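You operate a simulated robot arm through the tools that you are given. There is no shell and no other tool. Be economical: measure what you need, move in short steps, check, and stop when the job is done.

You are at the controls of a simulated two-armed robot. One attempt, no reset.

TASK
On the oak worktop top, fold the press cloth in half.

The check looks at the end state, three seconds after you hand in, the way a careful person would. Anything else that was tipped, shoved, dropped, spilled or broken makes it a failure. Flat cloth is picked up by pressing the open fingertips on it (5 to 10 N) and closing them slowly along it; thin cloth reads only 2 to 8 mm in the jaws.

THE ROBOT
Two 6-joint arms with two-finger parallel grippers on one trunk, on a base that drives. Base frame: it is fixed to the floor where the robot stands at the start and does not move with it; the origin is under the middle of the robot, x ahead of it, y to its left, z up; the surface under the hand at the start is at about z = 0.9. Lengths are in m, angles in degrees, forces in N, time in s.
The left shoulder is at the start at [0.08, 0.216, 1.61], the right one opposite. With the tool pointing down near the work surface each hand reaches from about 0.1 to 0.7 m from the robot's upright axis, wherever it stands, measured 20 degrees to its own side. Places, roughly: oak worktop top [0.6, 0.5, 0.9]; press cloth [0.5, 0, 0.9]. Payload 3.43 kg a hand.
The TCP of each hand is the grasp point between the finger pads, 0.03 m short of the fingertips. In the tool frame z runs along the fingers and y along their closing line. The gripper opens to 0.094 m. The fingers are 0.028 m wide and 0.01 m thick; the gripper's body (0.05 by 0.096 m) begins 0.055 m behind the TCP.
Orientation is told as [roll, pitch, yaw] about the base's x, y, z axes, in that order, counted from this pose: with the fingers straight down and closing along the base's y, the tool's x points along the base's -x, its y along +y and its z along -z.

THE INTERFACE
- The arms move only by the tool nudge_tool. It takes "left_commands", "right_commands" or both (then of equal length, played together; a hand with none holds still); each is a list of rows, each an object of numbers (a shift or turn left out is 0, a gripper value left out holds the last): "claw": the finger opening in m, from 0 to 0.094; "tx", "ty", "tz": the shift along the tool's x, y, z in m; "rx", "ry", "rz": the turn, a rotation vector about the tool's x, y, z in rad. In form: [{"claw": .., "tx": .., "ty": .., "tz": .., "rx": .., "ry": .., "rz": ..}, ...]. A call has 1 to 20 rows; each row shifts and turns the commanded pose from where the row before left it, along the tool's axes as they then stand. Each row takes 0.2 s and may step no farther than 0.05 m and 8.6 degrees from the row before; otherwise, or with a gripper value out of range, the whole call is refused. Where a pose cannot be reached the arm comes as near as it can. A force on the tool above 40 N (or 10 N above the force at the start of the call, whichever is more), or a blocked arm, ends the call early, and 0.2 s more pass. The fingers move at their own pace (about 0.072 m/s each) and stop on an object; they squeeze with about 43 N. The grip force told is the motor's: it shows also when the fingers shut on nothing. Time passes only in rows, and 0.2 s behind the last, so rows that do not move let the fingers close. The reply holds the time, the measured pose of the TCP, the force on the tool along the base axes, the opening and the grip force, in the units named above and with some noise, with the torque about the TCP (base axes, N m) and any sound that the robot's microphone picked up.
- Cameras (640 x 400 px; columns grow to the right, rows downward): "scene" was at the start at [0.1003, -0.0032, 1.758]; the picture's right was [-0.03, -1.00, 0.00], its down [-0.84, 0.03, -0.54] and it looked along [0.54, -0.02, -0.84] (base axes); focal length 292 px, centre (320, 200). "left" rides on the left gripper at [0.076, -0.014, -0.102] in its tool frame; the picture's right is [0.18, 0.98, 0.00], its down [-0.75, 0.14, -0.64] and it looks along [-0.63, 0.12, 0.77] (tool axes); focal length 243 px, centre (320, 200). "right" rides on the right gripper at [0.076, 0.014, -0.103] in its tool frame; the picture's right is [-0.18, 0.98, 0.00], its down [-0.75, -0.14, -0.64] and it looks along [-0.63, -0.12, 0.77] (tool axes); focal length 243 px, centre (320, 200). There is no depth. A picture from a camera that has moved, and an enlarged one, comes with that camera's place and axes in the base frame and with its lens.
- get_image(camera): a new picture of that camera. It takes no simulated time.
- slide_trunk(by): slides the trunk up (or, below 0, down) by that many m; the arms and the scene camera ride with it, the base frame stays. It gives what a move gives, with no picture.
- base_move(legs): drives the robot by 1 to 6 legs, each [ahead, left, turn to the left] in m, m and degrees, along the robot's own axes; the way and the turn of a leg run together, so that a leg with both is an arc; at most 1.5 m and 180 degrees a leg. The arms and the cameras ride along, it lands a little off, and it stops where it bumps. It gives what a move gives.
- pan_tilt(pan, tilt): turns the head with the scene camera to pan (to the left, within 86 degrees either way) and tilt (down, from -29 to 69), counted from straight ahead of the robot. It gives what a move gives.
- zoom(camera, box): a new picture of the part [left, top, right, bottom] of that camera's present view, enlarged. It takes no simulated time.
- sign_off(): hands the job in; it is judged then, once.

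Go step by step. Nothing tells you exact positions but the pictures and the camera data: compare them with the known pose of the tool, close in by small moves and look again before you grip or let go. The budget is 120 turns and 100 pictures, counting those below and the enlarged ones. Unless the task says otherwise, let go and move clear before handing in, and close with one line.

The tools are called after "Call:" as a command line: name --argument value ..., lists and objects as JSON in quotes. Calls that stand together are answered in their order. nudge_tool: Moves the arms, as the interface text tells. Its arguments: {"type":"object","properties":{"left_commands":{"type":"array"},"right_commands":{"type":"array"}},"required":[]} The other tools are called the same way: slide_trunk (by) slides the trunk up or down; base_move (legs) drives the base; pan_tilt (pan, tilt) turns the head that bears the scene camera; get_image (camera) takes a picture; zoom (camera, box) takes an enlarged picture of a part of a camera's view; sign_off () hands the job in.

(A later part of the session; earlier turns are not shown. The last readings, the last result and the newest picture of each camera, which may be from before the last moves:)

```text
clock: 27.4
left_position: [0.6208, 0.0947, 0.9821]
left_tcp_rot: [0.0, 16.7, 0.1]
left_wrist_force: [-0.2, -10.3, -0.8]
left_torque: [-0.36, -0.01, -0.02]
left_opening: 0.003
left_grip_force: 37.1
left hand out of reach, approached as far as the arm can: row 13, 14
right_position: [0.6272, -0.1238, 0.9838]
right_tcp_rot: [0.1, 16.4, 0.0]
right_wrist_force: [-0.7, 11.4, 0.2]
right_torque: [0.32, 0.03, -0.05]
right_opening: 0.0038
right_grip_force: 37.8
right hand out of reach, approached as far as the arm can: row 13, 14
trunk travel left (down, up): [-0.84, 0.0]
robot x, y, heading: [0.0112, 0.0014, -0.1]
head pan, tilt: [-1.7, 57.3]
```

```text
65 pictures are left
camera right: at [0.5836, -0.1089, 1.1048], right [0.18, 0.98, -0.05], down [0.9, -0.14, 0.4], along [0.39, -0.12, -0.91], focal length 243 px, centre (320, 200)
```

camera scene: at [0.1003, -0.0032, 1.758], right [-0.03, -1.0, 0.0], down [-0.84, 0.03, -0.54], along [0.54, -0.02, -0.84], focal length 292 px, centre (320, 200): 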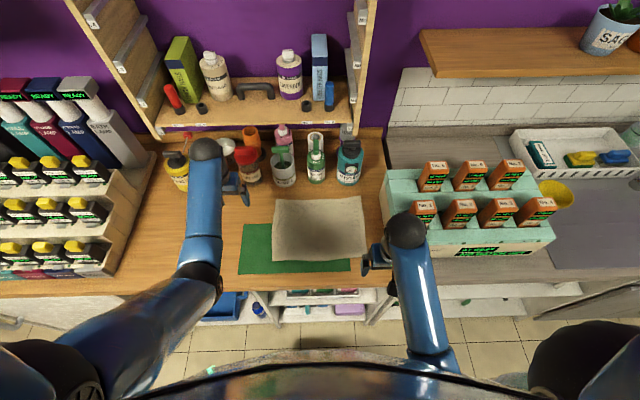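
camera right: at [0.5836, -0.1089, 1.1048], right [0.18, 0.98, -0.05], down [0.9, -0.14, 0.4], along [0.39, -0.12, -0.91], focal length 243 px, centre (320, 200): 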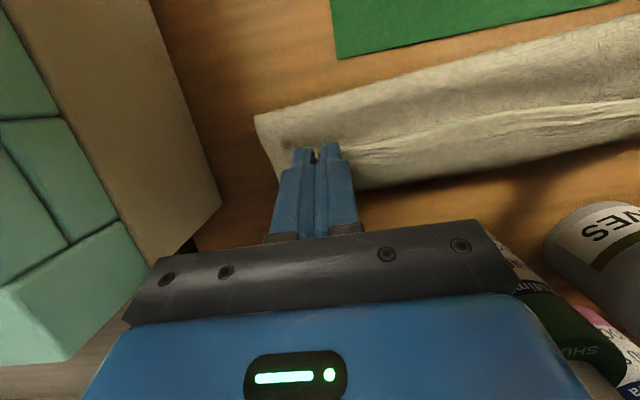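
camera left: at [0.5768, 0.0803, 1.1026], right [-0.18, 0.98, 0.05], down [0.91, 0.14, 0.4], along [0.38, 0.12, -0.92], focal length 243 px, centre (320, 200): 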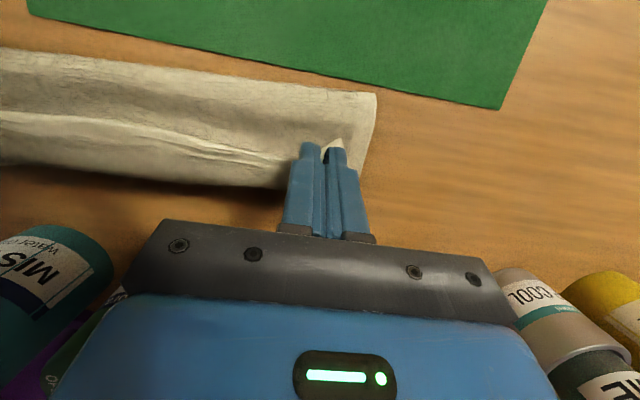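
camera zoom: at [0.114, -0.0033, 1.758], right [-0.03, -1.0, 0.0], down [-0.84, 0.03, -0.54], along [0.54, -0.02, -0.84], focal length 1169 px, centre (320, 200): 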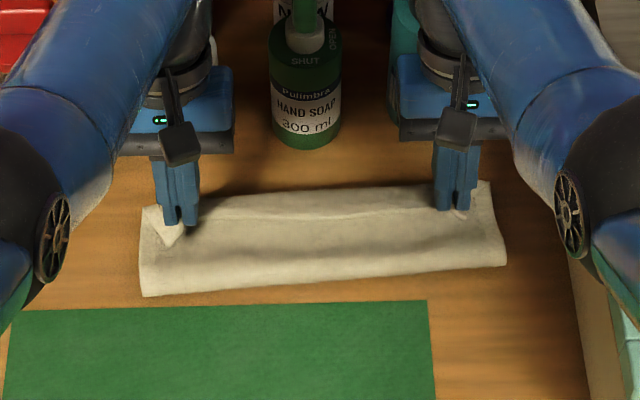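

The crease and the lower edge look well placed. I'll ease the lateral tension, open slowly, and see how the edge falls.

Call:
nudge_tool --left_commands '[{"ty": -0.002}, {"ty": -0.002}, {"claw": 0.006}, {"claw": 0.012}, {"claw": 0.02}, {"claw": 0.026}, {}, {}, {}]' --right_commands '[{"ty": 0.002}, {"ty": 0.002}, {"claw": 0.006}, {"claw": 0.012}, {"claw": 0.02}, {"claw": 0.026}, {}, {}, {}]'

Call:
zoom --camera "scene" --box '[240, 150, 400, 250]'

Call:
get_image --camera "left"

Call:
get_image --camera "right"

```text
clock: 29.4
left_position: [0.6205, 0.0909, 0.9839]
left_tcp_rot: [0.0, 16.6, 0.0]
left_wrist_force: [0.6, 0.2, -0.8]
left_torque: [0.02, -0.01, -0.02]
left_opening: 0.026
left_grip_force: 0.1
right_position: [0.6259, -0.1213, 0.9853]
right_tcp_rot: [0.0, 16.5, 0.0]
right_wrist_force: [-0.3, -0.4, 0.1]
right_torque: [0.01, 0.02, 0.0]
right_opening: 0.026
right_grip_force: 0.1
trunk travel left (down, up): [-0.84, 0.0]
robot x, y, heading: [0.0126, -0.0033, -0.3]
head pan, tilt: [-1.7, 57.3]
```

```text
4.00 times, centred on (320, 200) of scene
camera zoom: at [0.1139, -0.0033, 1.758], right [-0.03, -1.0, 0.0], down [-0.84, 0.03, -0.54], along [0.54, -0.02, -0.84], focal length 1169 px, centre (320, 200)
```

zoom: 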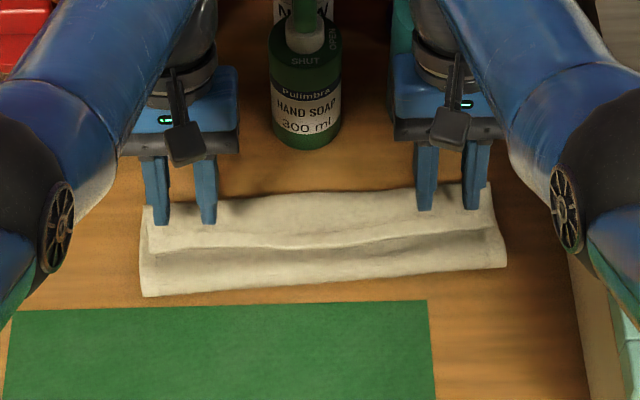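

```text
63 pictures are left
camera left: at [0.5768, 0.0767, 1.1025], right [-0.18, 0.98, 0.05], down [0.91, 0.14, 0.4], along [0.39, 0.12, -0.92], focal length 243 px, centre (320, 200)
```

left: 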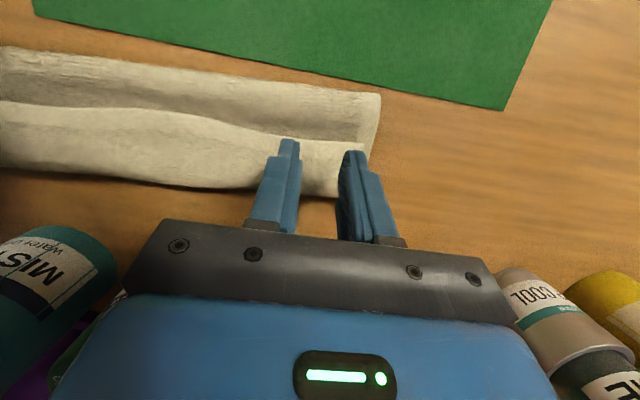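

```text
62 pictures are left
camera right: at [0.5836, -0.1049, 1.1051], right [0.18, 0.98, -0.05], down [0.9, -0.14, 0.4], along [0.39, -0.12, -0.91], focal length 243 px, centre (320, 200)
```

right: 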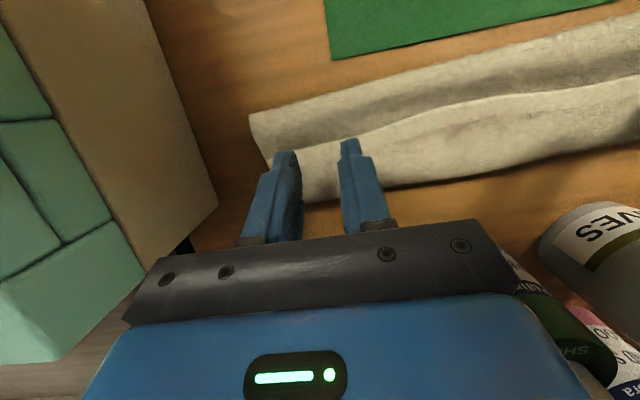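

The free edge fell back into a roughly 5 cm flap, because my arc pulled the crease forward. I'll regrasp the flap's free corners, reopen to mid-arc, and lay it down again along a slacker diagonal path. First I'll un-tilt and rise to measure.

Call:
nudge_tool --left_commands '[{"tz": -0.015}, {"tz": -0.015}, {"ry": -0.058}, {"ry": -0.058}, {"ry": -0.058}, {"ry": -0.058}, {"ry": -0.058}, {"ry": -0.058}, {"tx": 0.02}, {"tx": 0.02}, {"tx": 0.015}, {}]' --right_commands '[{"tz": -0.015}, {"tz": -0.015}, {"ry": -0.058}, {"ry": -0.058}, {"ry": -0.058}, {"ry": -0.058}, {"ry": -0.058}, {"ry": -0.058}, {"tx": 0.02}, {"tx": 0.02}, {"tx": 0.015}, {}]'

Call:
get_image --camera "left"

Call:
get_image --camera "right"

Call:
zoom --camera "scene" --box '[240, 150, 400, 250]'

```text
clock: 32.0
left_position: [0.5748, 0.0903, 1.0075]
left_tcp_rot: [-0.1, -3.2, 0.0]
left_wrist_force: [-1.5, 0.0, 0.7]
left_torque: [-0.02, -0.01, 0.01]
left_opening: 0.0258
left_grip_force: 0.1
right_position: [0.5802, -0.1191, 1.009]
right_tcp_rot: [0.0, -3.4, 0.1]
right_wrist_force: [-0.3, 0.1, -0.4]
right_torque: [-0.01, 0.02, 0.01]
right_opening: 0.026
right_grip_force: 0.1
trunk travel left (down, up): [-0.84, 0.0]
robot x, y, heading: [0.0119, 0.0012, 0.1]
head pan, tilt: [-1.7, 57.3]
```

```text
61 pictures are left
camera left: at [0.4925, 0.0761, 1.1048], right [-0.18, 0.98, -0.01], down [0.72, 0.14, 0.68], along [0.67, 0.12, -0.73], focal length 243 px, centre (320, 200)
```

left: 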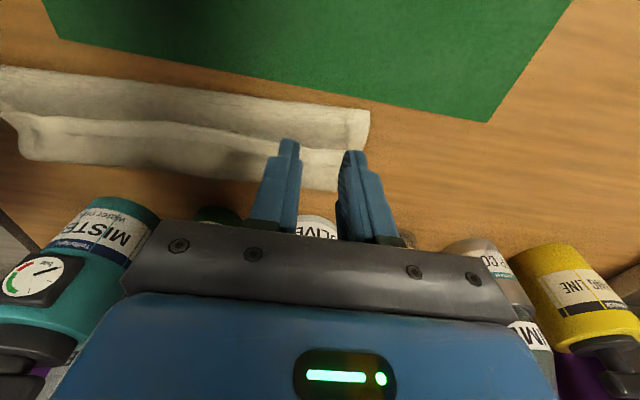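

```text
60 pictures are left
camera right: at [0.4983, -0.1041, 1.1078], right [0.18, 0.98, 0.01], down [0.71, -0.14, 0.69], along [0.68, -0.12, -0.73], focal length 243 px, centre (320, 200)
```

right: 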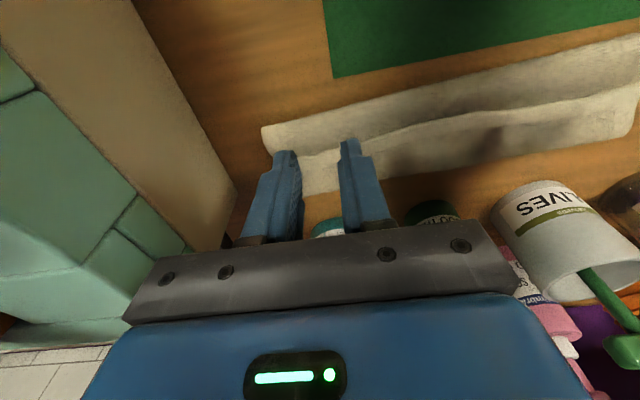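

```text
4.00 times, centred on (320, 200) of scene
camera zoom: at [0.1146, -0.0033, 1.758], right [-0.03, -1.0, 0.0], down [-0.84, 0.03, -0.54], along [0.54, -0.02, -0.84], focal length 1169 px, centre (320, 200)
```

zoom: 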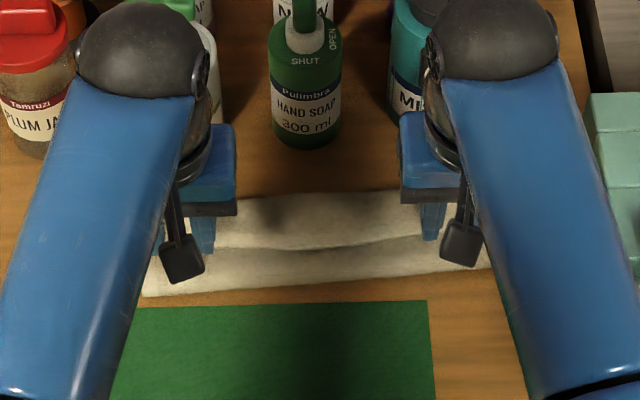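

The flap's free edge is at about x=.61 on the left and .62 on the right, with corners at y≈.14 and −.17. I'll straighten the hands and hover above those corners.

Call:
nudge_tool --left_commands '[{"ry": 0.057, "claw": 0.03}, {"tx": -0.0155, "ty": 0.0075}, {"tx": -0.0155, "ty": 0.0075}, {"tz": 0.02}, {"tz": 0.02}, {"tz": 0.01}, {}]' --right_commands '[{"ry": 0.057, "claw": 0.03}, {"tx": -0.019, "ty": -0.0085}, {"tx": -0.019, "ty": -0.0085}, {"tz": 0.02}, {"tz": 0.02}, {"tz": 0.01}, {}]'

Call:
get_image --camera "left"

Call:
get_image --camera "right"

```text
clock: 33.6
left_position: [0.6048, 0.1054, 0.9598]
left_tcp_rot: [0.0, -0.1, 0.0]
left_wrist_force: [-0.2, 0.5, -0.6]
left_torque: [0.02, 0.0, 0.0]
left_opening: 0.0301
left_grip_force: 0.1
right_position: [0.6178, -0.1375, 0.9589]
right_tcp_rot: [0.0, -0.2, 0.0]
right_wrist_force: [0.4, 0.2, 0.6]
right_torque: [-0.03, -0.02, 0.01]
right_opening: 0.0299
right_grip_force: 0.1
trunk travel left (down, up): [-0.84, 0.0]
robot x, y, heading: [0.0116, 0.0001, 0.0]
head pan, tilt: [-1.7, 57.3]
```

```text
58 pictures are left
camera left: at [0.5283, 0.0915, 1.0615], right [-0.18, 0.98, 0.0], down [0.75, 0.14, 0.64], along [0.63, 0.12, -0.77], focal length 243 px, centre (320, 200)
```

left: 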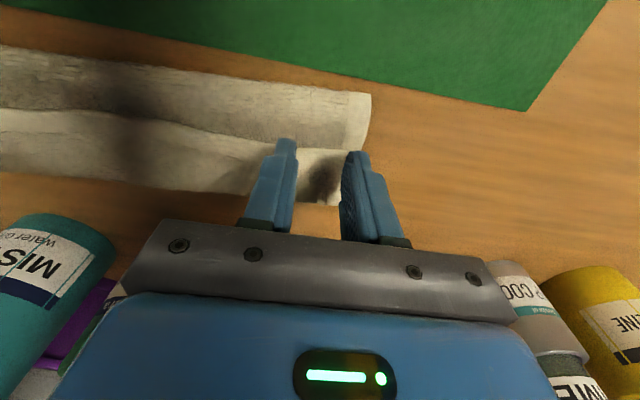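

```text
57 pictures are left
camera right: at [0.5424, -0.1216, 1.0618], right [0.18, 0.98, 0.0], down [0.75, -0.14, 0.64], along [0.63, -0.12, -0.76], focal length 243 px, centre (320, 200)
```

right: 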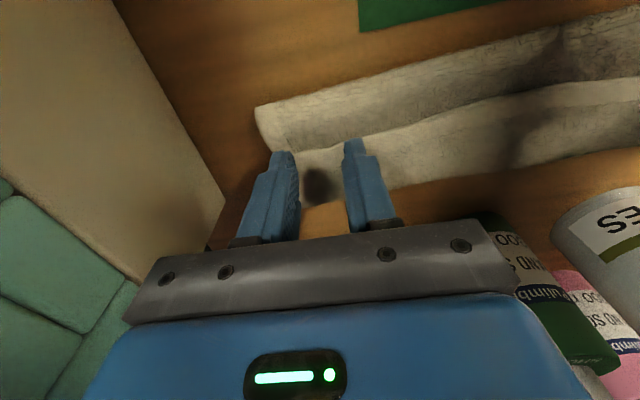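

The alignment is fine, with about 1 cm of overlap. I'll shift both hands about 6 mm inward and descend to light contact.

Call:
nudge_tool --left_commands '[{"ty": -0.006, "tz": 0.006}, {"tz": 0.006}, {"tz": 0.004}, {"tz": 0.003}, {}]' --right_commands '[{"ty": 0.007, "tz": 0.006}, {"tz": 0.006}, {"tz": 0.004}, {"tz": 0.003}, {}]'

```text
clock: 34.8
left_position: [0.6034, 0.0985, 0.9409]
left_tcp_rot: [0.0, -0.1, 0.0]
left_wrist_force: [1.6, 0.4, 3.8]
left_torque: [-0.03, -0.07, -0.01]
left_opening: 0.0298
left_grip_force: 0.0
right_position: [0.6193, -0.1307, 0.9419]
right_tcp_rot: [0.1, -0.2, -0.1]
right_wrist_force: [-0.2, -0.8, 2.5]
right_torque: [0.0, -0.06, 0.01]
right_opening: 0.0299
right_grip_force: 0.0
trunk travel left (down, up): [-0.84, 0.0]
robot x, y, heading: [0.015, 0.001, 0.2]
head pan, tilt: [-1.7, 57.3]
```

Call:
nudge_tool --left_commands '[{"tz": 0.001}, {"claw": 0.026}, {"claw": 0.022}, {"claw": 0.018}, {"claw": 0.014}, {"claw": 0.01}, {"claw": 0.006}, {"claw": 0.003}, {"claw": 0.0}, {}, {}, {"tz": -0.01}, {"tz": -0.01}, {"tz": -0.01}, {}]' --right_commands '[{"tz": 0.0015}, {"claw": 0.026}, {"claw": 0.022}, {"claw": 0.018}, {"claw": 0.014}, {"claw": 0.01}, {"claw": 0.006}, {"claw": 0.003}, {"claw": 0.0}, {}, {}, {"tz": -0.01}, {"tz": -0.01}, {"tz": -0.01}, {}]'

Call:
get_image --camera "left"

Call:
get_image --camera "right"

```text
clock: 38.0
left_position: [0.6051, 0.0997, 0.9689]
left_tcp_rot: [0.0, 0.0, 0.1]
left_wrist_force: [0.8, -11.8, -0.4]
left_torque: [-0.42, 0.0, -0.1]
left_opening: 0.0034
left_grip_force: 37.8
right_position: [0.6199, -0.1308, 0.9682]
right_tcp_rot: [0.0, -0.2, 0.1]
right_wrist_force: [-0.7, 12.4, 0.1]
right_torque: [0.4, 0.02, 0.07]
right_opening: 0.0035
right_grip_force: 38.1
trunk travel left (down, up): [-0.84, 0.0]
robot x, y, heading: [0.0122, 0.0016, -0.0]
head pan, tilt: [-1.7, 57.3]
```

```text
56 pictures are left
camera left: at [0.5291, 0.0858, 1.0708], right [-0.18, 0.98, 0.0], down [0.75, 0.14, 0.64], along [0.63, 0.12, -0.77], focal length 243 px, centre (320, 200)
```

left: 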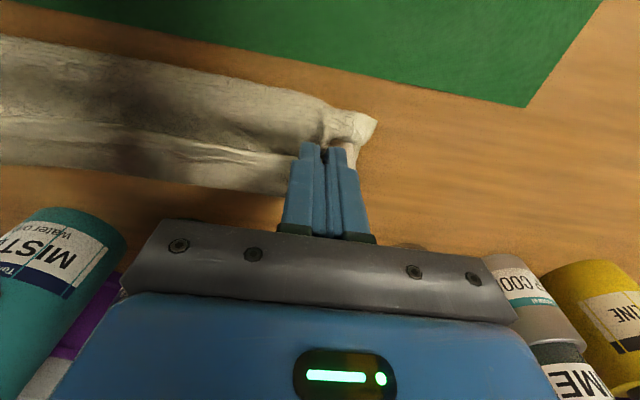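

```text
55 pictures are left
camera right: at [0.543, -0.1159, 1.0718], right [0.18, 0.98, 0.0], down [0.75, -0.14, 0.64], along [0.63, -0.12, -0.77], focal length 243 px, centre (320, 200)
```

right: 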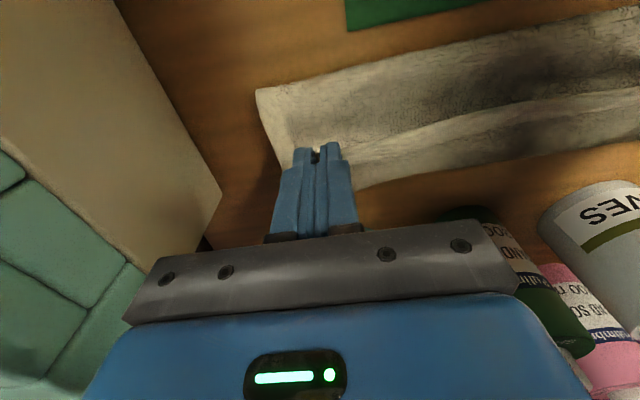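

The left hand seems to have caught the layer underneath too. I'll lower and release only the left and look again, while the right holds.

Call:
nudge_tool --left_commands '[{"tz": 0.01}, {"tz": 0.01}, {"tz": 0.007}, {"claw": 0.01}, {"claw": 0.03}, {"tz": -0.01}, {"tz": -0.01}, {}]'

Call:
get_image --camera "left"

```text
clock: 39.8
left_position: [0.6052, 0.1023, 0.9615]
left_tcp_rot: [0.0, 0.0, 0.0]
left_wrist_force: [-0.7, 0.6, -0.1]
left_torque: [0.03, 0.03, 0.02]
left_opening: 0.03
left_grip_force: 0.1
right_position: [0.6179, -0.1316, 0.9698]
right_tcp_rot: [0.0, -0.3, 0.0]
right_wrist_force: [-0.4, -0.5, -0.7]
right_torque: [0.04, 0.01, 0.0]
right_opening: 0.0034
right_grip_force: 38.0
trunk travel left (down, up): [-0.84, 0.0]
robot x, y, heading: [0.0126, -0.0023, -0.1]
head pan, tilt: [-1.7, 57.3]
```

```text
54 pictures are left
camera left: at [0.5286, 0.0865, 1.0628], right [-0.18, 0.98, 0.0], down [0.75, 0.14, 0.64], along [0.63, 0.12, -0.77], focal length 243 px, centre (320, 200)
```

left: 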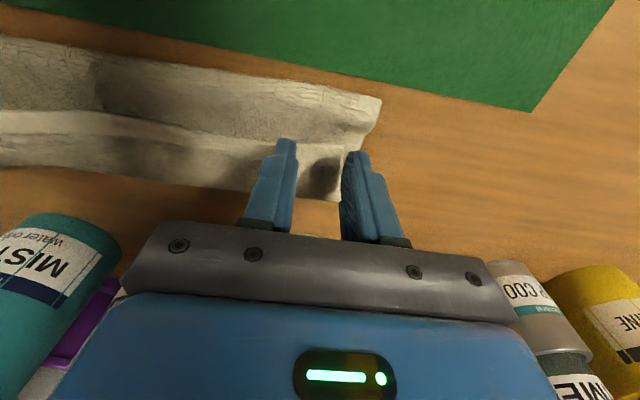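

Left released cleanly. This time I'll place its fingers fully on the flap so only that layer gets pinched.

Call:
nudge_tool --left_commands '[{"tx": -0.013, "ty": -0.01}, {"tz": 0.01}, {"tz": 0.007}, {"tz": 0.003}, {}]'

```text
clock: 41.0
left_position: [0.6177, 0.0894, 0.9415]
left_tcp_rot: [0.0, 0.0, 0.0]
left_wrist_force: [-0.7, 0.6, 2.6]
left_torque: [0.02, 0.02, 0.01]
left_opening: 0.0299
left_grip_force: 0.1
right_position: [0.6187, -0.1317, 0.9701]
right_tcp_rot: [0.0, -0.2, -0.1]
right_wrist_force: [-0.3, 0.2, -0.1]
right_torque: [-0.03, -0.03, 0.03]
right_opening: 0.0033
right_grip_force: 38.0
trunk travel left (down, up): [-0.84, 0.0]
robot x, y, heading: [0.0149, -0.0017, -0.1]
head pan, tilt: [-1.7, 57.3]
```

Call:
nudge_tool --left_commands '[{"tz": 0.0005}, {"claw": 0.026}, {"claw": 0.022}, {"claw": 0.018}, {"claw": 0.014}, {"claw": 0.01}, {"claw": 0.006}, {"claw": 0.003}, {"claw": 0.0}, {}, {}, {"tz": -0.01}, {"tz": -0.01}, {"tz": -0.01}, {}]'

Call:
get_image --camera "left"

Call:
zoom --camera "right" --box '[240, 80, 500, 240]'

```text
clock: 44.2
left_position: [0.6171, 0.0884, 0.9705]
left_tcp_rot: [0.0, 0.0, 0.1]
left_wrist_force: [-0.4, -2.0, -0.4]
left_torque: [-0.05, 0.02, -0.01]
left_opening: 0.0049
left_grip_force: 39.9
right_position: [0.6193, -0.1309, 0.9683]
right_tcp_rot: [0.1, -0.2, 0.1]
right_wrist_force: [-0.5, 2.1, -0.1]
right_torque: [0.04, -0.01, 0.03]
right_opening: 0.0036
right_grip_force: 38.7
trunk travel left (down, up): [-0.84, 0.0]
robot x, y, heading: [0.0124, -0.0033, 0.2]
head pan, tilt: [-1.7, 57.3]
```

```text
53 pictures are left
camera left: at [0.5413, 0.075, 1.0732], right [-0.18, 0.98, 0.0], down [0.75, 0.14, 0.64], along [0.63, 0.12, -0.77], focal length 243 px, centre (320, 200)
```

left: 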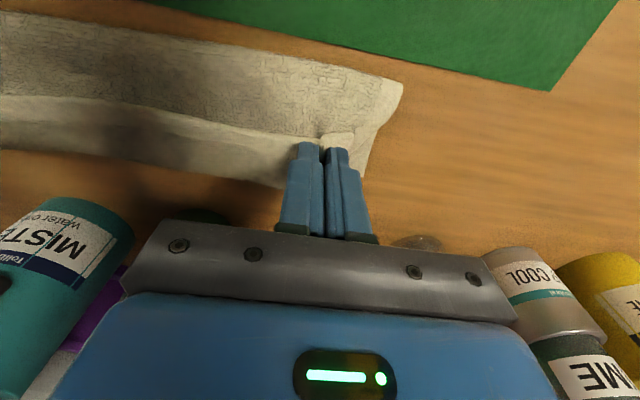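

```text
2.46 times, centred on (370, 160) of right
camera zoom: at [0.5431, -0.116, 1.0719], right [0.18, 0.98, 0.0], down [0.75, -0.14, 0.64], along [0.63, -0.12, -0.76], focal length 597 px, centre (197, 298)
```

zoom: 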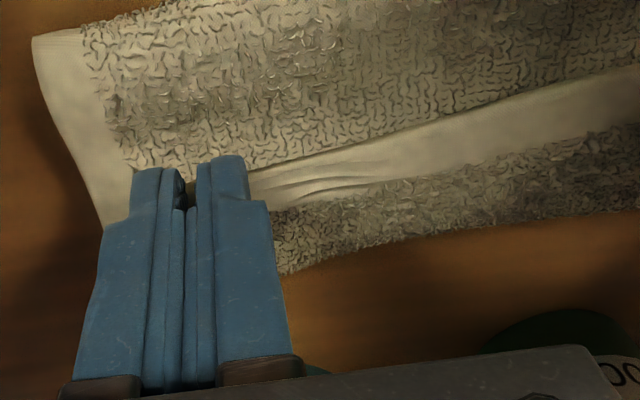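

Now only the flap is held. I'll swing both hands back to the near side to lay the cloth flat again.

Call:
nudge_tool --left_commands '[{"tx": 0.008, "tz": -0.012}, {"tx": 0.011, "tz": -0.012}, {"tx": 0.011, "tz": -0.011}, {"tx": 0.011, "tz": -0.008}, {"tx": 0.011, "tz": -0.005}, {"tx": 0.011, "tz": -0.003}, {"tx": 0.011}, {"tx": 0.011}, {"tx": 0.011}, {"tx": 0.011, "tz": 0.002}, {"tx": 0.011, "tz": 0.006}, {"tx": 0.011, "tz": 0.008}, {"tx": 0.011, "tz": 0.011}, {"tx": 0.011, "tz": 0.011}, {"tx": 0.011, "tz": 0.012}, {"tx": 0.011, "tz": 0.012}, {"tz": 0.008}, {}]' --right_commands '[{"tx": 0.0117, "tz": -0.012}, {"tx": 0.0117, "tz": -0.012}, {"tx": 0.0117, "tz": -0.011}, {"tx": 0.0117, "tz": -0.008}, {"tx": 0.0117, "tz": -0.005}, {"tx": 0.0117, "tz": -0.003}, {"tx": 0.0117}, {"tx": 0.0117}, {"tx": 0.0117}, {"tx": 0.0117, "tz": 0.002}, {"tx": 0.0117, "tz": 0.006}, {"tx": 0.0117, "tz": 0.008}, {"tx": 0.0117, "tz": 0.011}, {"tx": 0.0117, "tz": 0.011}, {"tx": 0.0117, "tz": 0.012}, {"tx": 0.0117, "tz": 0.012}, {"tz": 0.008}, {}]'

Call:
zoom --camera "scene" --box '[220, 140, 420, 290]'

Call:
get_image --camera "left"

Call:
get_image --camera "right"

```text
clock: 48.0
left_position: [0.4449, 0.0892, 0.9527]
left_tcp_rot: [0.0, -0.1, 0.0]
left_wrist_force: [0.7, -1.6, 0.2]
left_torque: [-0.04, -0.01, 0.02]
left_opening: 0.0049
left_grip_force: 39.5
right_position: [0.4306, -0.1308, 0.9498]
right_tcp_rot: [-0.1, -0.2, 0.0]
right_wrist_force: [0.5, 2.3, 0.4]
right_torque: [0.01, -0.01, -0.01]
right_opening: 0.0037
right_grip_force: 38.3
trunk travel left (down, up): [-0.84, 0.0]
robot x, y, heading: [0.0136, 0.0016, 0.0]
head pan, tilt: [-1.7, 57.3]
```

```text
2.67 times, centred on (320, 215) of scene
camera zoom: at [0.1143, -0.0033, 1.758], right [-0.03, -1.0, 0.0], down [-0.84, 0.03, -0.54], along [0.54, -0.02, -0.84], focal length 779 px, centre (320, 160)
```

zoom: 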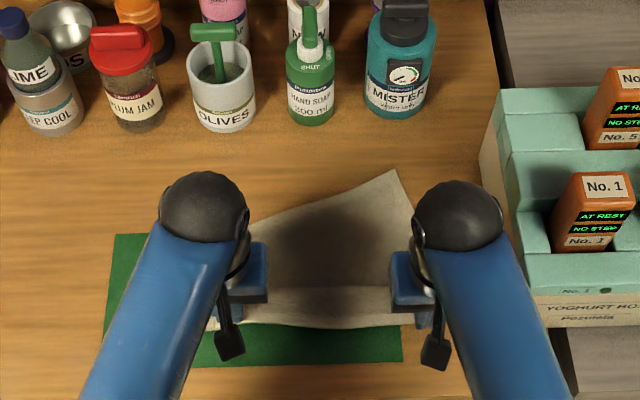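

```text
50 pictures are left
camera left: at [0.3687, 0.0751, 1.0545], right [-0.18, 0.98, 0.0], down [0.75, 0.14, 0.64], along [0.63, 0.12, -0.77], focal length 243 px, centre (320, 200)
```

left: 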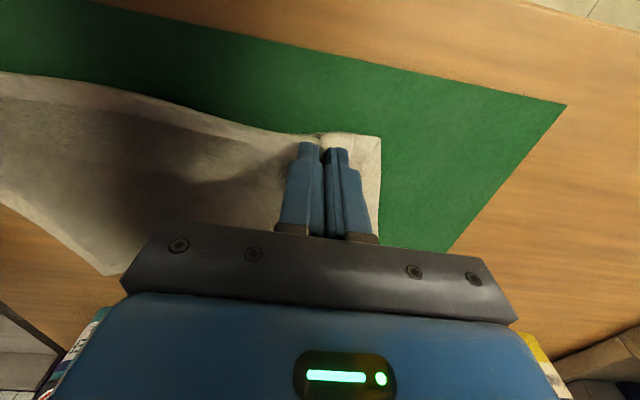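

```text
49 pictures are left
camera right: at [0.3558, -0.1159, 1.0524], right [0.18, 0.98, 0.0], down [0.75, -0.14, 0.64], along [0.63, -0.12, -0.76], focal length 243 px, centre (320, 200)
```

right: 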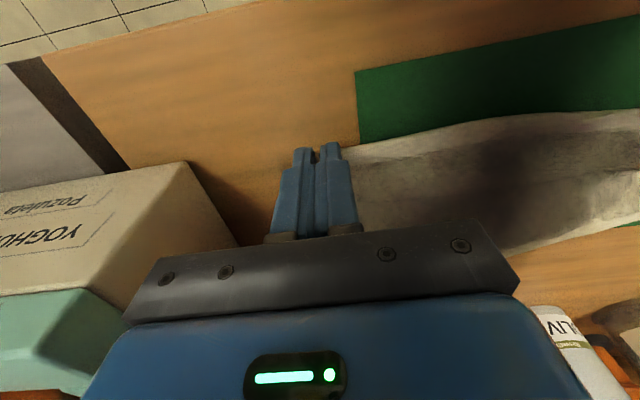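

The far-left part of the cloth seems to have come along with the left hand. I'll lower, release both and draw the hands back to see the whole cloth.

Call:
nudge_tool --left_commands '[{"tz": 0.008}, {"tz": 0.005}, {"claw": 0.012}, {"claw": 0.03}, {"tz": -0.02}, {"tz": -0.04}, {"tz": -0.04, "ty": 0.03}, {"ty": 0.05}, {"ty": 0.05}, {}]' --right_commands '[{"tz": 0.008}, {"tz": 0.005}, {"claw": 0.012}, {"claw": 0.03}, {"tz": -0.02}, {"tz": -0.04}, {"tz": -0.04}, {"tx": 0.03}, {"tx": 0.03}, {}]'

Call:
zoom --camera "scene" --box '[220, 140, 420, 290]'

```text
clock: 50.2
left_position: [0.4431, 0.2203, 1.0384]
left_tcp_rot: [0.0, 0.1, 0.0]
left_wrist_force: [0.6, -0.1, 0.7]
left_torque: [0.02, -0.01, 0.01]
left_opening: 0.0297
left_grip_force: 0.1
right_position: [0.3716, -0.1327, 1.0355]
right_tcp_rot: [0.0, -0.2, 0.0]
right_wrist_force: [0.3, 0.5, -0.2]
right_torque: [0.03, -0.01, 0.0]
right_opening: 0.0299
right_grip_force: 0.1
trunk travel left (down, up): [-0.84, 0.0]
robot x, y, heading: [0.0095, 0.0016, -0.1]
head pan, tilt: [-1.7, 57.3]
```

```text
2.67 times, centred on (320, 215) of scene
camera zoom: at [0.1143, -0.0039, 1.758], right [-0.03, -1.0, 0.0], down [-0.84, 0.03, -0.54], along [0.54, -0.02, -0.84], focal length 779 px, centre (320, 160)
```

zoom: 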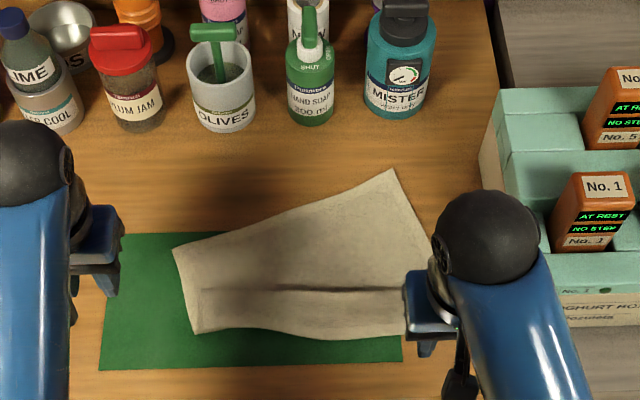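

The left hand had caught two layers, so the cloth now has a pleat on the left, with its far-left corner at about (.54,.16). New plan: grip the far edge's corners, lift so the cloth hangs straight, then lay it down in a fold with the near half going toward me and the top half going back over. The held edge then points outward naturally. First I'll hover at the far corners, yawed 20°.

Call:
nudge_tool --left_commands '[{"tx": -0.0255, "ty": -0.0228, "tz": 0.01}, {"tx": -0.0255, "ty": -0.0228, "tz": 0.01}, {"tx": -0.0255, "ty": -0.0228, "tz": 0.01}, {"tx": -0.0255, "ty": -0.0228, "tz": 0.01}, {"rz": -0.117}, {"rz": -0.117}, {"rz": -0.115}, {"tz": 0.014}, {}]' --right_commands '[{"tx": -0.0425, "ty": 0.0067}, {"tx": -0.0425, "ty": 0.0067}, {"tx": -0.0425, "ty": 0.0067}, {"tx": -0.0425, "ty": 0.0067}, {"tx": -0.0425, "ty": 0.0067, "tz": 0.02}, {"tx": -0.0425, "ty": 0.0067, "tz": 0.02}, {"rz": -0.117}, {"rz": -0.117}, {"rz": -0.115, "tz": 0.01}]'

Call:
get_image --camera "left"

Call:
get_image --camera "right"

Call:
zoom --camera "scene" --box '[220, 140, 420, 290]'

```text
clock: 52.2
left_position: [0.5469, 0.1283, 0.9855]
left_tcp_rot: [0.0, 0.0, 20.1]
left_wrist_force: [0.0, 0.5, 0.1]
left_torque: [0.0, 0.0, -0.02]
left_opening: 0.0299
left_grip_force: 0.1
right_position: [0.6273, -0.0907, 0.9869]
right_tcp_rot: [-0.1, -0.1, 20.1]
right_wrist_force: [-0.6, 0.1, -0.4]
right_torque: [0.02, 0.0, 0.0]
right_opening: 0.03
right_grip_force: 0.1
trunk travel left (down, up): [-0.84, 0.0]
robot x, y, heading: [0.0123, 0.0011, -0.2]
head pan, tilt: [-1.7, 57.3]
```

```text
47 pictures are left
camera left: at [0.4807, 0.0888, 1.0871], right [-0.51, 0.86, 0.0], down [0.66, 0.39, 0.64], along [0.55, 0.33, -0.77], focal length 243 px, centre (320, 200)
```

left: 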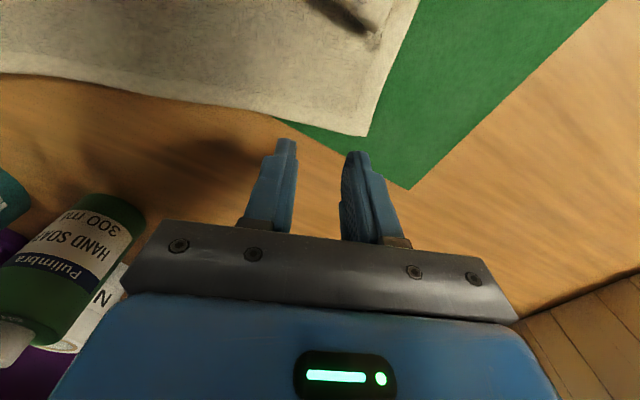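

```text
46 pictures are left
camera right: at [0.5511, -0.1028, 1.0896], right [-0.16, 0.99, 0.0], down [0.75, 0.13, 0.64], along [0.64, 0.11, -0.77], focal length 243 px, centre (320, 200)
```

right: 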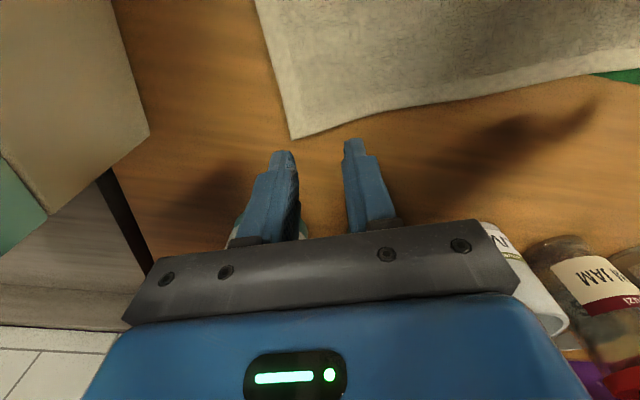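

```text
2.67 times, centred on (320, 215) of scene
camera zoom: at [0.1147, -0.0029, 1.758], right [-0.03, -1.0, 0.0], down [-0.84, 0.03, -0.54], along [0.54, -0.02, -0.84], focal length 779 px, centre (320, 160)
```

zoom: 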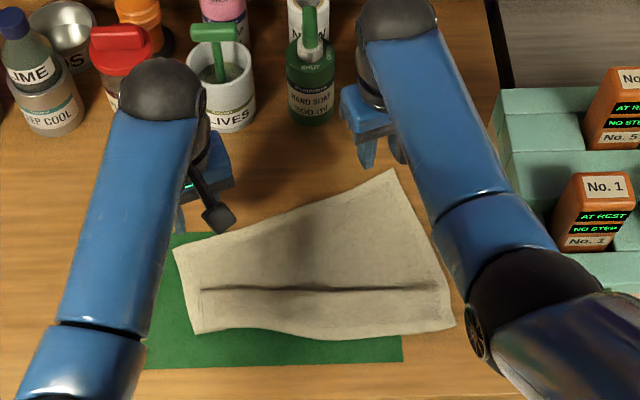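

The corners refine to (.535,.166) on the left and (.645,−.110) on the right. I'll trim the hands and descend to light contact.

Call:
nudge_tool --left_commands '[{"tx": 0.0073, "ty": 0.009}, {"tz": 0.02}, {"tz": 0.015}, {"tz": 0.01}, {"tz": 0.005}, {}]' --right_commands '[{"tx": 0.0011, "ty": 0.0057}, {"tz": 0.02}, {"tz": 0.015}, {"tz": 0.01}, {"tz": 0.005}, {}]'

```text
clock: 53.6
left_position: [0.5363, 0.1337, 0.9353]
left_tcp_rot: [0.0, -0.1, 19.9]
left_wrist_force: [-0.6, -0.3, 0.4]
left_torque: [0.03, 0.01, -0.01]
left_opening: 0.0298
left_grip_force: 0.0
right_position: [0.6239, -0.0851, 0.9377]
right_tcp_rot: [0.0, -0.2, 20.0]
right_wrist_force: [0.2, 0.3, -0.2]
right_torque: [-0.01, 0.02, -0.02]
right_opening: 0.03
right_grip_force: 0.0
trunk travel left (down, up): [-0.84, 0.0]
robot x, y, heading: [0.0164, 0.0004, 0.0]
head pan, tilt: [-1.7, 57.3]
```

Call:
nudge_tool --left_commands '[{"tz": 0.0015}, {"tz": 0.001}, {}]' --right_commands '[{"tz": 0.0025}, {"tz": 0.0015}, {}]'

Call:
get_image --camera "left"

Call:
get_image --camera "right"

```text
clock: 54.4
left_position: [0.5352, 0.1336, 0.934]
left_tcp_rot: [-0.1, -0.1, 20.0]
left_wrist_force: [-0.4, -0.1, 5.8]
left_torque: [-0.01, 0.0, 0.0]
left_opening: 0.0299
left_grip_force: 0.0
right_position: [0.6214, -0.0867, 0.9342]
right_tcp_rot: [-0.2, -0.3, 20.0]
right_wrist_force: [0.8, -0.9, 3.4]
right_torque: [-0.02, -0.02, 0.01]
right_opening: 0.0301
right_grip_force: 0.0
trunk travel left (down, up): [-0.84, 0.0]
robot x, y, heading: [0.0122, -0.0001, -0.1]
head pan, tilt: [-1.7, 57.3]
```

```text
44 pictures are left
camera left: at [0.4699, 0.0947, 1.0352], right [-0.51, 0.86, 0.0], down [0.66, 0.39, 0.64], along [0.55, 0.33, -0.77], focal length 243 px, centre (320, 200)
```

left: 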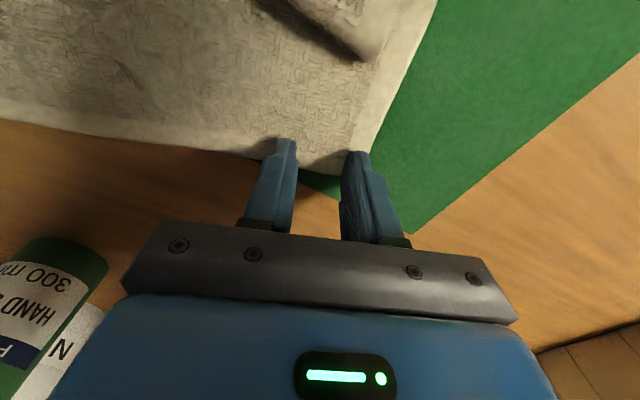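

```text
43 pictures are left
camera right: at [0.5465, -0.0977, 1.0366], right [-0.16, 0.99, 0.0], down [0.75, 0.12, 0.65], along [0.64, 0.11, -0.76], focal length 243 px, centre (320, 200)
```

right: 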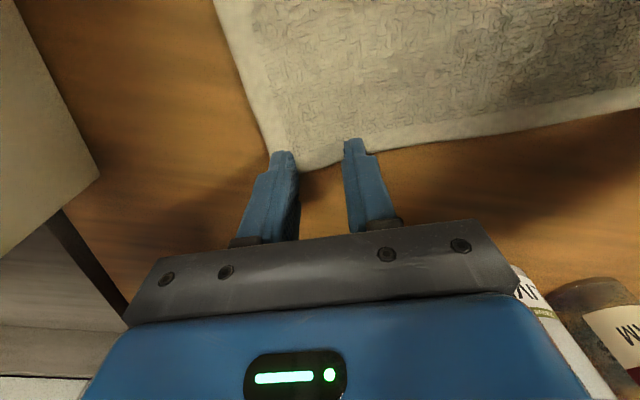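

Both fingertips are on the cloth at 3–6 N with about 2 cm of overlap. I'll close slowly and lift a little.

Call:
nudge_tool --left_commands '[{}, {"claw": 0.026}, {"claw": 0.022}, {"claw": 0.018}, {"claw": 0.014}, {"claw": 0.01}, {"claw": 0.006}, {"claw": 0.003}, {"claw": 0.0}, {}, {}, {"tz": -0.01}, {"tz": -0.01}, {"tz": -0.01}, {}]' --right_commands '[{"tz": 0.0007}, {"claw": 0.026}, {"claw": 0.022}, {"claw": 0.018}, {"claw": 0.014}, {"claw": 0.01}, {"claw": 0.006}, {"claw": 0.003}, {"claw": 0.0}, {}, {}, {"tz": -0.01}, {"tz": -0.01}, {"tz": -0.01}, {}]'

Call:
zoom --camera "scene" --box '[220, 140, 420, 290]'

```text
clock: 57.6
left_position: [0.5359, 0.1341, 0.9633]
left_tcp_rot: [0.0, 0.1, 20.1]
left_wrist_force: [4.0, -9.4, 0.2]
left_torque: [-0.28, -0.1, 0.07]
left_opening: 0.0034
left_grip_force: 38.0
right_position: [0.6238, -0.083, 0.9616]
right_tcp_rot: [0.0, 0.0, 20.0]
right_wrist_force: [-3.3, 9.5, -1.0]
right_torque: [0.25, 0.11, -0.07]
right_opening: 0.0038
right_grip_force: 37.9
trunk travel left (down, up): [-0.84, 0.0]
robot x, y, heading: [0.0123, 0.0033, -0.3]
head pan, tilt: [-1.7, 57.3]
```

```text
2.67 times, centred on (320, 215) of scene
camera zoom: at [0.1144, -0.0032, 1.758], right [-0.03, -1.0, 0.0], down [-0.84, 0.03, -0.54], along [0.54, -0.02, -0.84], focal length 779 px, centre (320, 160)
```

zoom: 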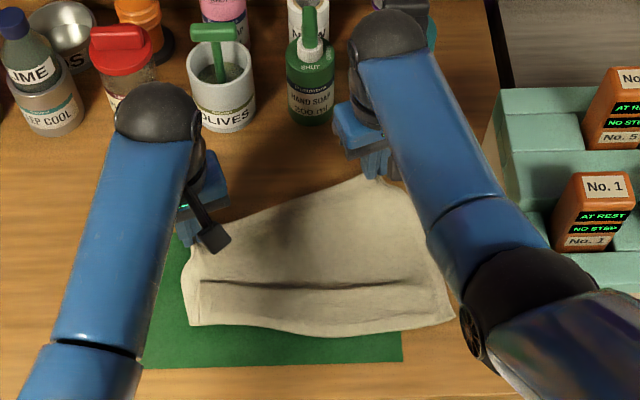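

Both corners are held 0.234 m apart. I'll lift about 20 cm so the cloth hangs, then square the hands up at x≈.58.

Call:
nudge_tool --left_commands '[{"tz": -0.02}, {"tz": -0.025}, {"tz": -0.025}, {"tz": -0.025}, {"tz": -0.025}, {"tz": -0.025}, {"tz": -0.025}, {"tz": -0.025}, {"tx": -0.0148, "ty": -0.0023}, {"tx": -0.0148, "ty": -0.0023}, {"tx": -0.0148, "ty": -0.0023}, {"rz": 0.117}, {"rz": 0.117}, {"rz": 0.115}, {"ty": -0.0175}, {"ty": -0.0175}, {}, {}]' --right_commands '[{"tz": -0.02}, {"tz": -0.025}, {"tz": -0.025}, {"tz": -0.025}, {"tz": -0.025}, {"tz": -0.025}, {"tz": -0.025}, {"tz": -0.025}, {"tx": 0.0148, "ty": 0.0023}, {"tx": 0.0148, "ty": 0.0023}, {"tx": 0.0148, "ty": 0.0023}, {"rz": 0.117}, {"rz": 0.117}, {"rz": 0.115}, {"ty": -0.0175}, {"ty": -0.0175}, {}, {}]'

Call:
get_image --camera "scene"

Call:
get_image --camera "left"

```text
clock: 61.4
left_position: [0.6141, 0.1025, 1.088]
left_tcp_rot: [0.0, 0.0, 0.0]
left_wrist_force: [0.4, -1.1, -1.0]
left_torque: [-0.02, -0.02, 0.09]
left_opening: 0.0035
left_grip_force: 38.7
left hand out of reach, approached as far as the arm can: row 5, 6, 7, 8
right_position: [0.6113, -0.1202, 1.1181]
right_tcp_rot: [0.0, -0.4, 0.0]
right_wrist_force: [-0.1, 1.1, -0.3]
right_torque: [0.04, 0.0, 0.06]
right_opening: 0.003
right_grip_force: 38.3
right hand out of reach, approached as far as the arm can: row 8, 9, 10, 11, 16
trunk travel left (down, up): [-0.84, 0.0]
robot x, y, heading: [0.0123, 0.0022, 0.2]
head pan, tilt: [-1.7, 57.3]
```

```text
41 pictures are left
camera scene: at [0.1139, -0.0019, 1.758], right [-0.03, -1.0, 0.0], down [-0.84, 0.02, -0.54], along [0.54, -0.02, -0.84], focal length 292 px, centre (320, 200)
```

scene: 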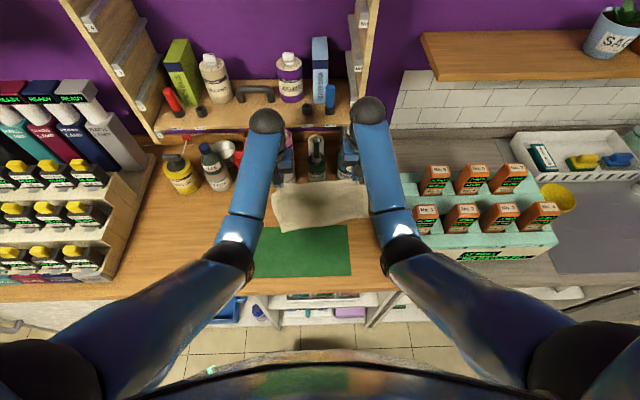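

```text
40 pictures are left
camera left: at [0.5388, 0.0888, 1.1904], right [-0.18, 0.98, 0.0], down [0.75, 0.14, 0.64], along [0.63, 0.12, -0.77], focal length 243 px, centre (320, 200)
```

left: 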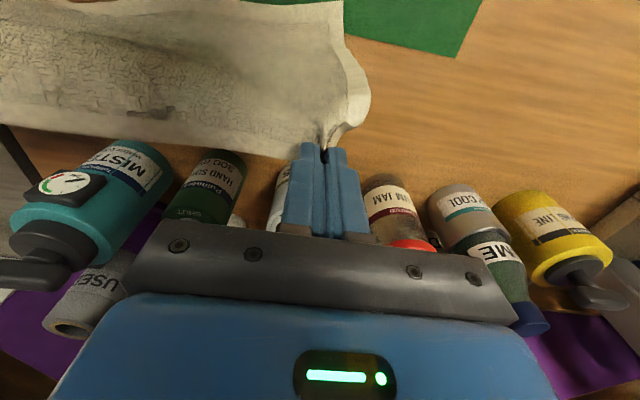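

The hands can't get higher while pointing straight down. I'll pitch the fingers forward about 45°, which frees the wrist and turns the held edge upward, and see what height they reach.

Call:
nudge_tool --left_commands '[{"ry": -0.13}, {"ry": -0.13}, {"ry": -0.13}, {"ry": -0.13}, {"ry": -0.13}, {"ry": -0.13}, {}]' --right_commands '[{"ry": -0.13}, {"ry": -0.13}, {"ry": -0.13}, {"ry": -0.13}, {"ry": -0.13}, {"ry": -0.13}, {}]'

Call:
get_image --camera "scene"

```text
clock: 63.0
left_position: [0.6143, 0.1022, 1.0903]
left_tcp_rot: [0.0, -44.8, 0.0]
left_wrist_force: [0.6, -1.2, 0.5]
left_torque: [-0.03, 0.0, 0.04]
left_opening: 0.0032
left_grip_force: 37.8
right_position: [0.6121, -0.1214, 1.1173]
right_tcp_rot: [0.1, -45.1, 0.0]
right_wrist_force: [0.1, -0.2, -0.3]
right_torque: [0.02, 0.04, 0.04]
right_opening: 0.0032
right_grip_force: 37.6
trunk travel left (down, up): [-0.84, 0.0]
robot x, y, heading: [0.0155, -0.0031, 0.1]
head pan, tilt: [-1.7, 57.3]
```

```text
39 pictures are left
camera scene: at [0.1145, -0.0035, 1.758], right [-0.03, -1.0, 0.0], down [-0.84, 0.03, -0.54], along [0.54, -0.02, -0.84], focal length 292 px, centre (320, 200)
```

scene: 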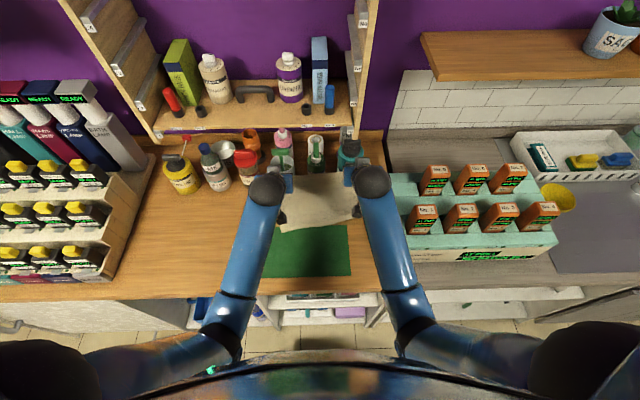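

Pitched to 45° without trouble. I'll raise both hands to z≈1.18 so the cloth hangs free.

Call:
nudge_tool --left_commands '[{"tx": -0.0159, "tz": -0.0159}, {"tx": -0.0159, "tz": -0.0159}, {"tx": -0.0159, "tz": -0.0159}, {"tx": -0.0159, "tz": -0.0159}, {"ty": 0.004}, {}, {}]' --right_commands '[{"tx": -0.0111, "tz": -0.0111}, {"tx": -0.0111, "tz": -0.0111}, {"tx": -0.0111, "tz": -0.0111}, {"tx": -0.0111, "tz": -0.0111}, {"ty": -0.004}, {}, {}]'

Call:
zoom --camera "scene" --box '[220, 120, 420, 280]'

Call:
get_image --camera "left"

Call:
get_image --camera "right"

```text
clock: 64.6
left_position: [0.6141, 0.1041, 1.1791]
left_tcp_rot: [-0.1, -44.8, 0.0]
left_wrist_force: [-1.2, -4.2, 0.0]
left_torque: [-0.18, 0.03, 0.0]
left_opening: 0.0033
left_grip_force: 38.2
right_position: [0.612, -0.1258, 1.1799]
right_tcp_rot: [0.0, -44.8, 0.0]
right_wrist_force: [-0.6, 4.8, -0.1]
right_torque: [0.12, 0.03, 0.1]
right_opening: 0.0034
right_grip_force: 38.5
trunk travel left (down, up): [-0.84, 0.0]
robot x, y, heading: [0.0099, -0.0016, 0.1]
head pan, tilt: [-1.7, 57.3]
```

```text
2.50 times, centred on (320, 200) of scene
camera zoom: at [0.114, -0.0033, 1.758], right [-0.03, -1.0, 0.0], down [-0.84, 0.03, -0.54], along [0.54, -0.02, -0.84], focal length 730 px, centre (320, 200)
```

zoom: 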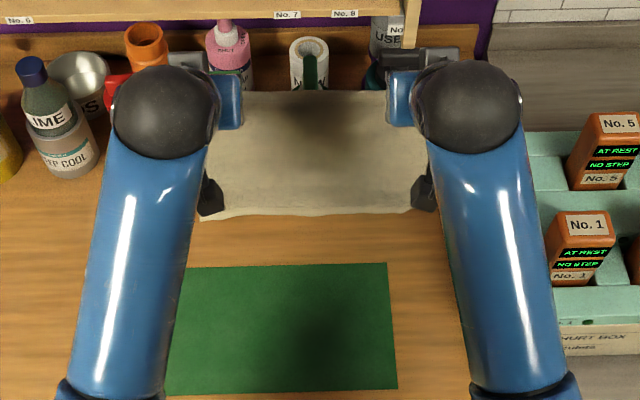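

```text
37 pictures are left
camera left: at [0.4887, 0.0909, 1.1979], right [-0.13, 0.98, -0.13], down [0.08, 0.14, 0.99], along [0.99, 0.12, -0.1], focal length 243 px, centre (320, 200)
```

left: 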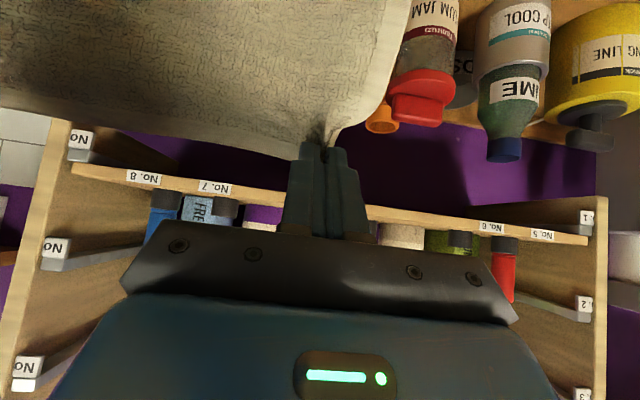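

```text
36 pictures are left
camera right: at [0.4871, -0.1106, 1.2005], right [0.13, 0.98, 0.13], down [0.08, -0.14, 0.99], along [0.99, -0.12, -0.1], focal length 243 px, centre (320, 200)
```

right: 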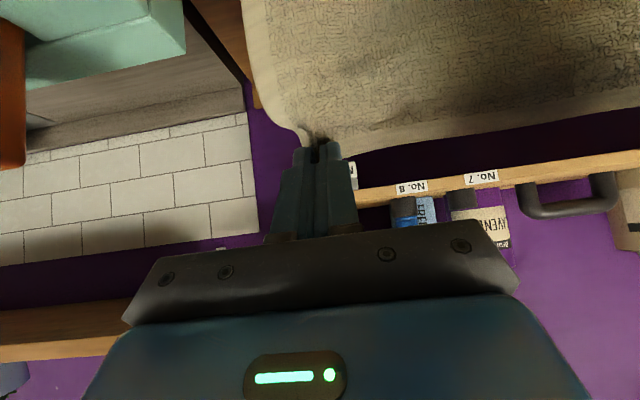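

The cloth hangs flat and square, with its bottom just above the table at x≈.63. I'll lower it until it touches, then go back and down so the lower half lays toward me.

Call:
nudge_tool --left_commands '[{"tx": 0.0071, "tz": 0.0071}, {"tx": 0.0071, "tz": 0.0071}, {"tx": 0.0071, "tz": 0.0071}, {"tx": 0.0071, "tz": 0.0071}, {}, {"tx": 0.0152, "tz": 0.0004}, {"tx": 0.0152, "tz": 0.0004}, {"tx": 0.0152, "tz": 0.0004}, {"tx": 0.0152, "tz": 0.0004}, {}]' --right_commands '[{"tx": 0.0071, "tz": 0.0071}, {"tx": 0.0071, "tz": 0.0071}, {"tx": 0.0071, "tz": 0.0071}, {"tx": 0.0071, "tz": 0.0071}, {}, {"tx": 0.0152, "tz": 0.0004}, {"tx": 0.0152, "tz": 0.0004}, {"tx": 0.0152, "tz": 0.0004}, {"tx": 0.0152, "tz": 0.0004}, {}]'

Call:
zoom --camera "scene" --box '[220, 120, 420, 280]'

Call:
get_image --camera "left"

```text
clock: 66.8
left_position: [0.5714, 0.106, 1.0943]
left_tcp_rot: [0.0, -44.8, 0.0]
left_wrist_force: [-0.2, -5.4, -0.9]
left_torque: [-0.16, 0.01, -0.04]
left_opening: 0.0035
left_grip_force: 38.1
right_position: [0.568, -0.1239, 1.0965]
right_tcp_rot: [0.1, -45.0, 0.0]
right_wrist_force: [1.0, 4.1, 0.1]
right_torque: [0.11, 0.01, 0.15]
right_opening: 0.0032
right_grip_force: 38.7
trunk travel left (down, up): [-0.84, 0.0]
robot x, y, heading: [0.0123, -0.0027, -0.0]
head pan, tilt: [-1.7, 57.3]
```

```text
2.50 times, centred on (320, 200) of scene
camera zoom: at [0.1136, -0.0033, 1.7581], right [-0.03, -1.0, 0.0], down [-0.84, 0.03, -0.54], along [0.54, -0.02, -0.84], focal length 730 px, centre (320, 200)
```

zoom: 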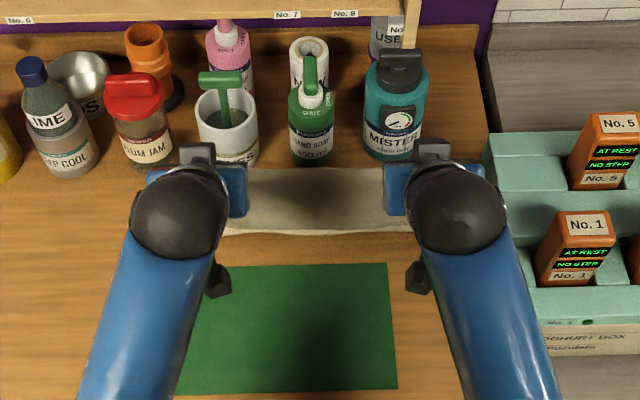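

```text
34 pictures are left
camera left: at [0.4462, 0.0916, 1.1131], right [-0.13, 0.98, -0.13], down [0.08, 0.14, 0.99], along [0.99, 0.12, -0.1], focal length 243 px, centre (320, 200)
```

left: 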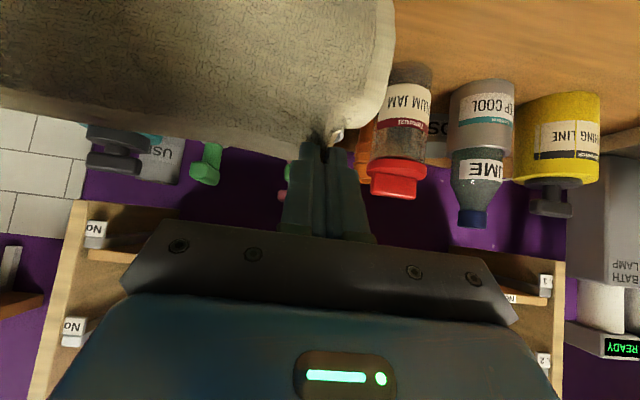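

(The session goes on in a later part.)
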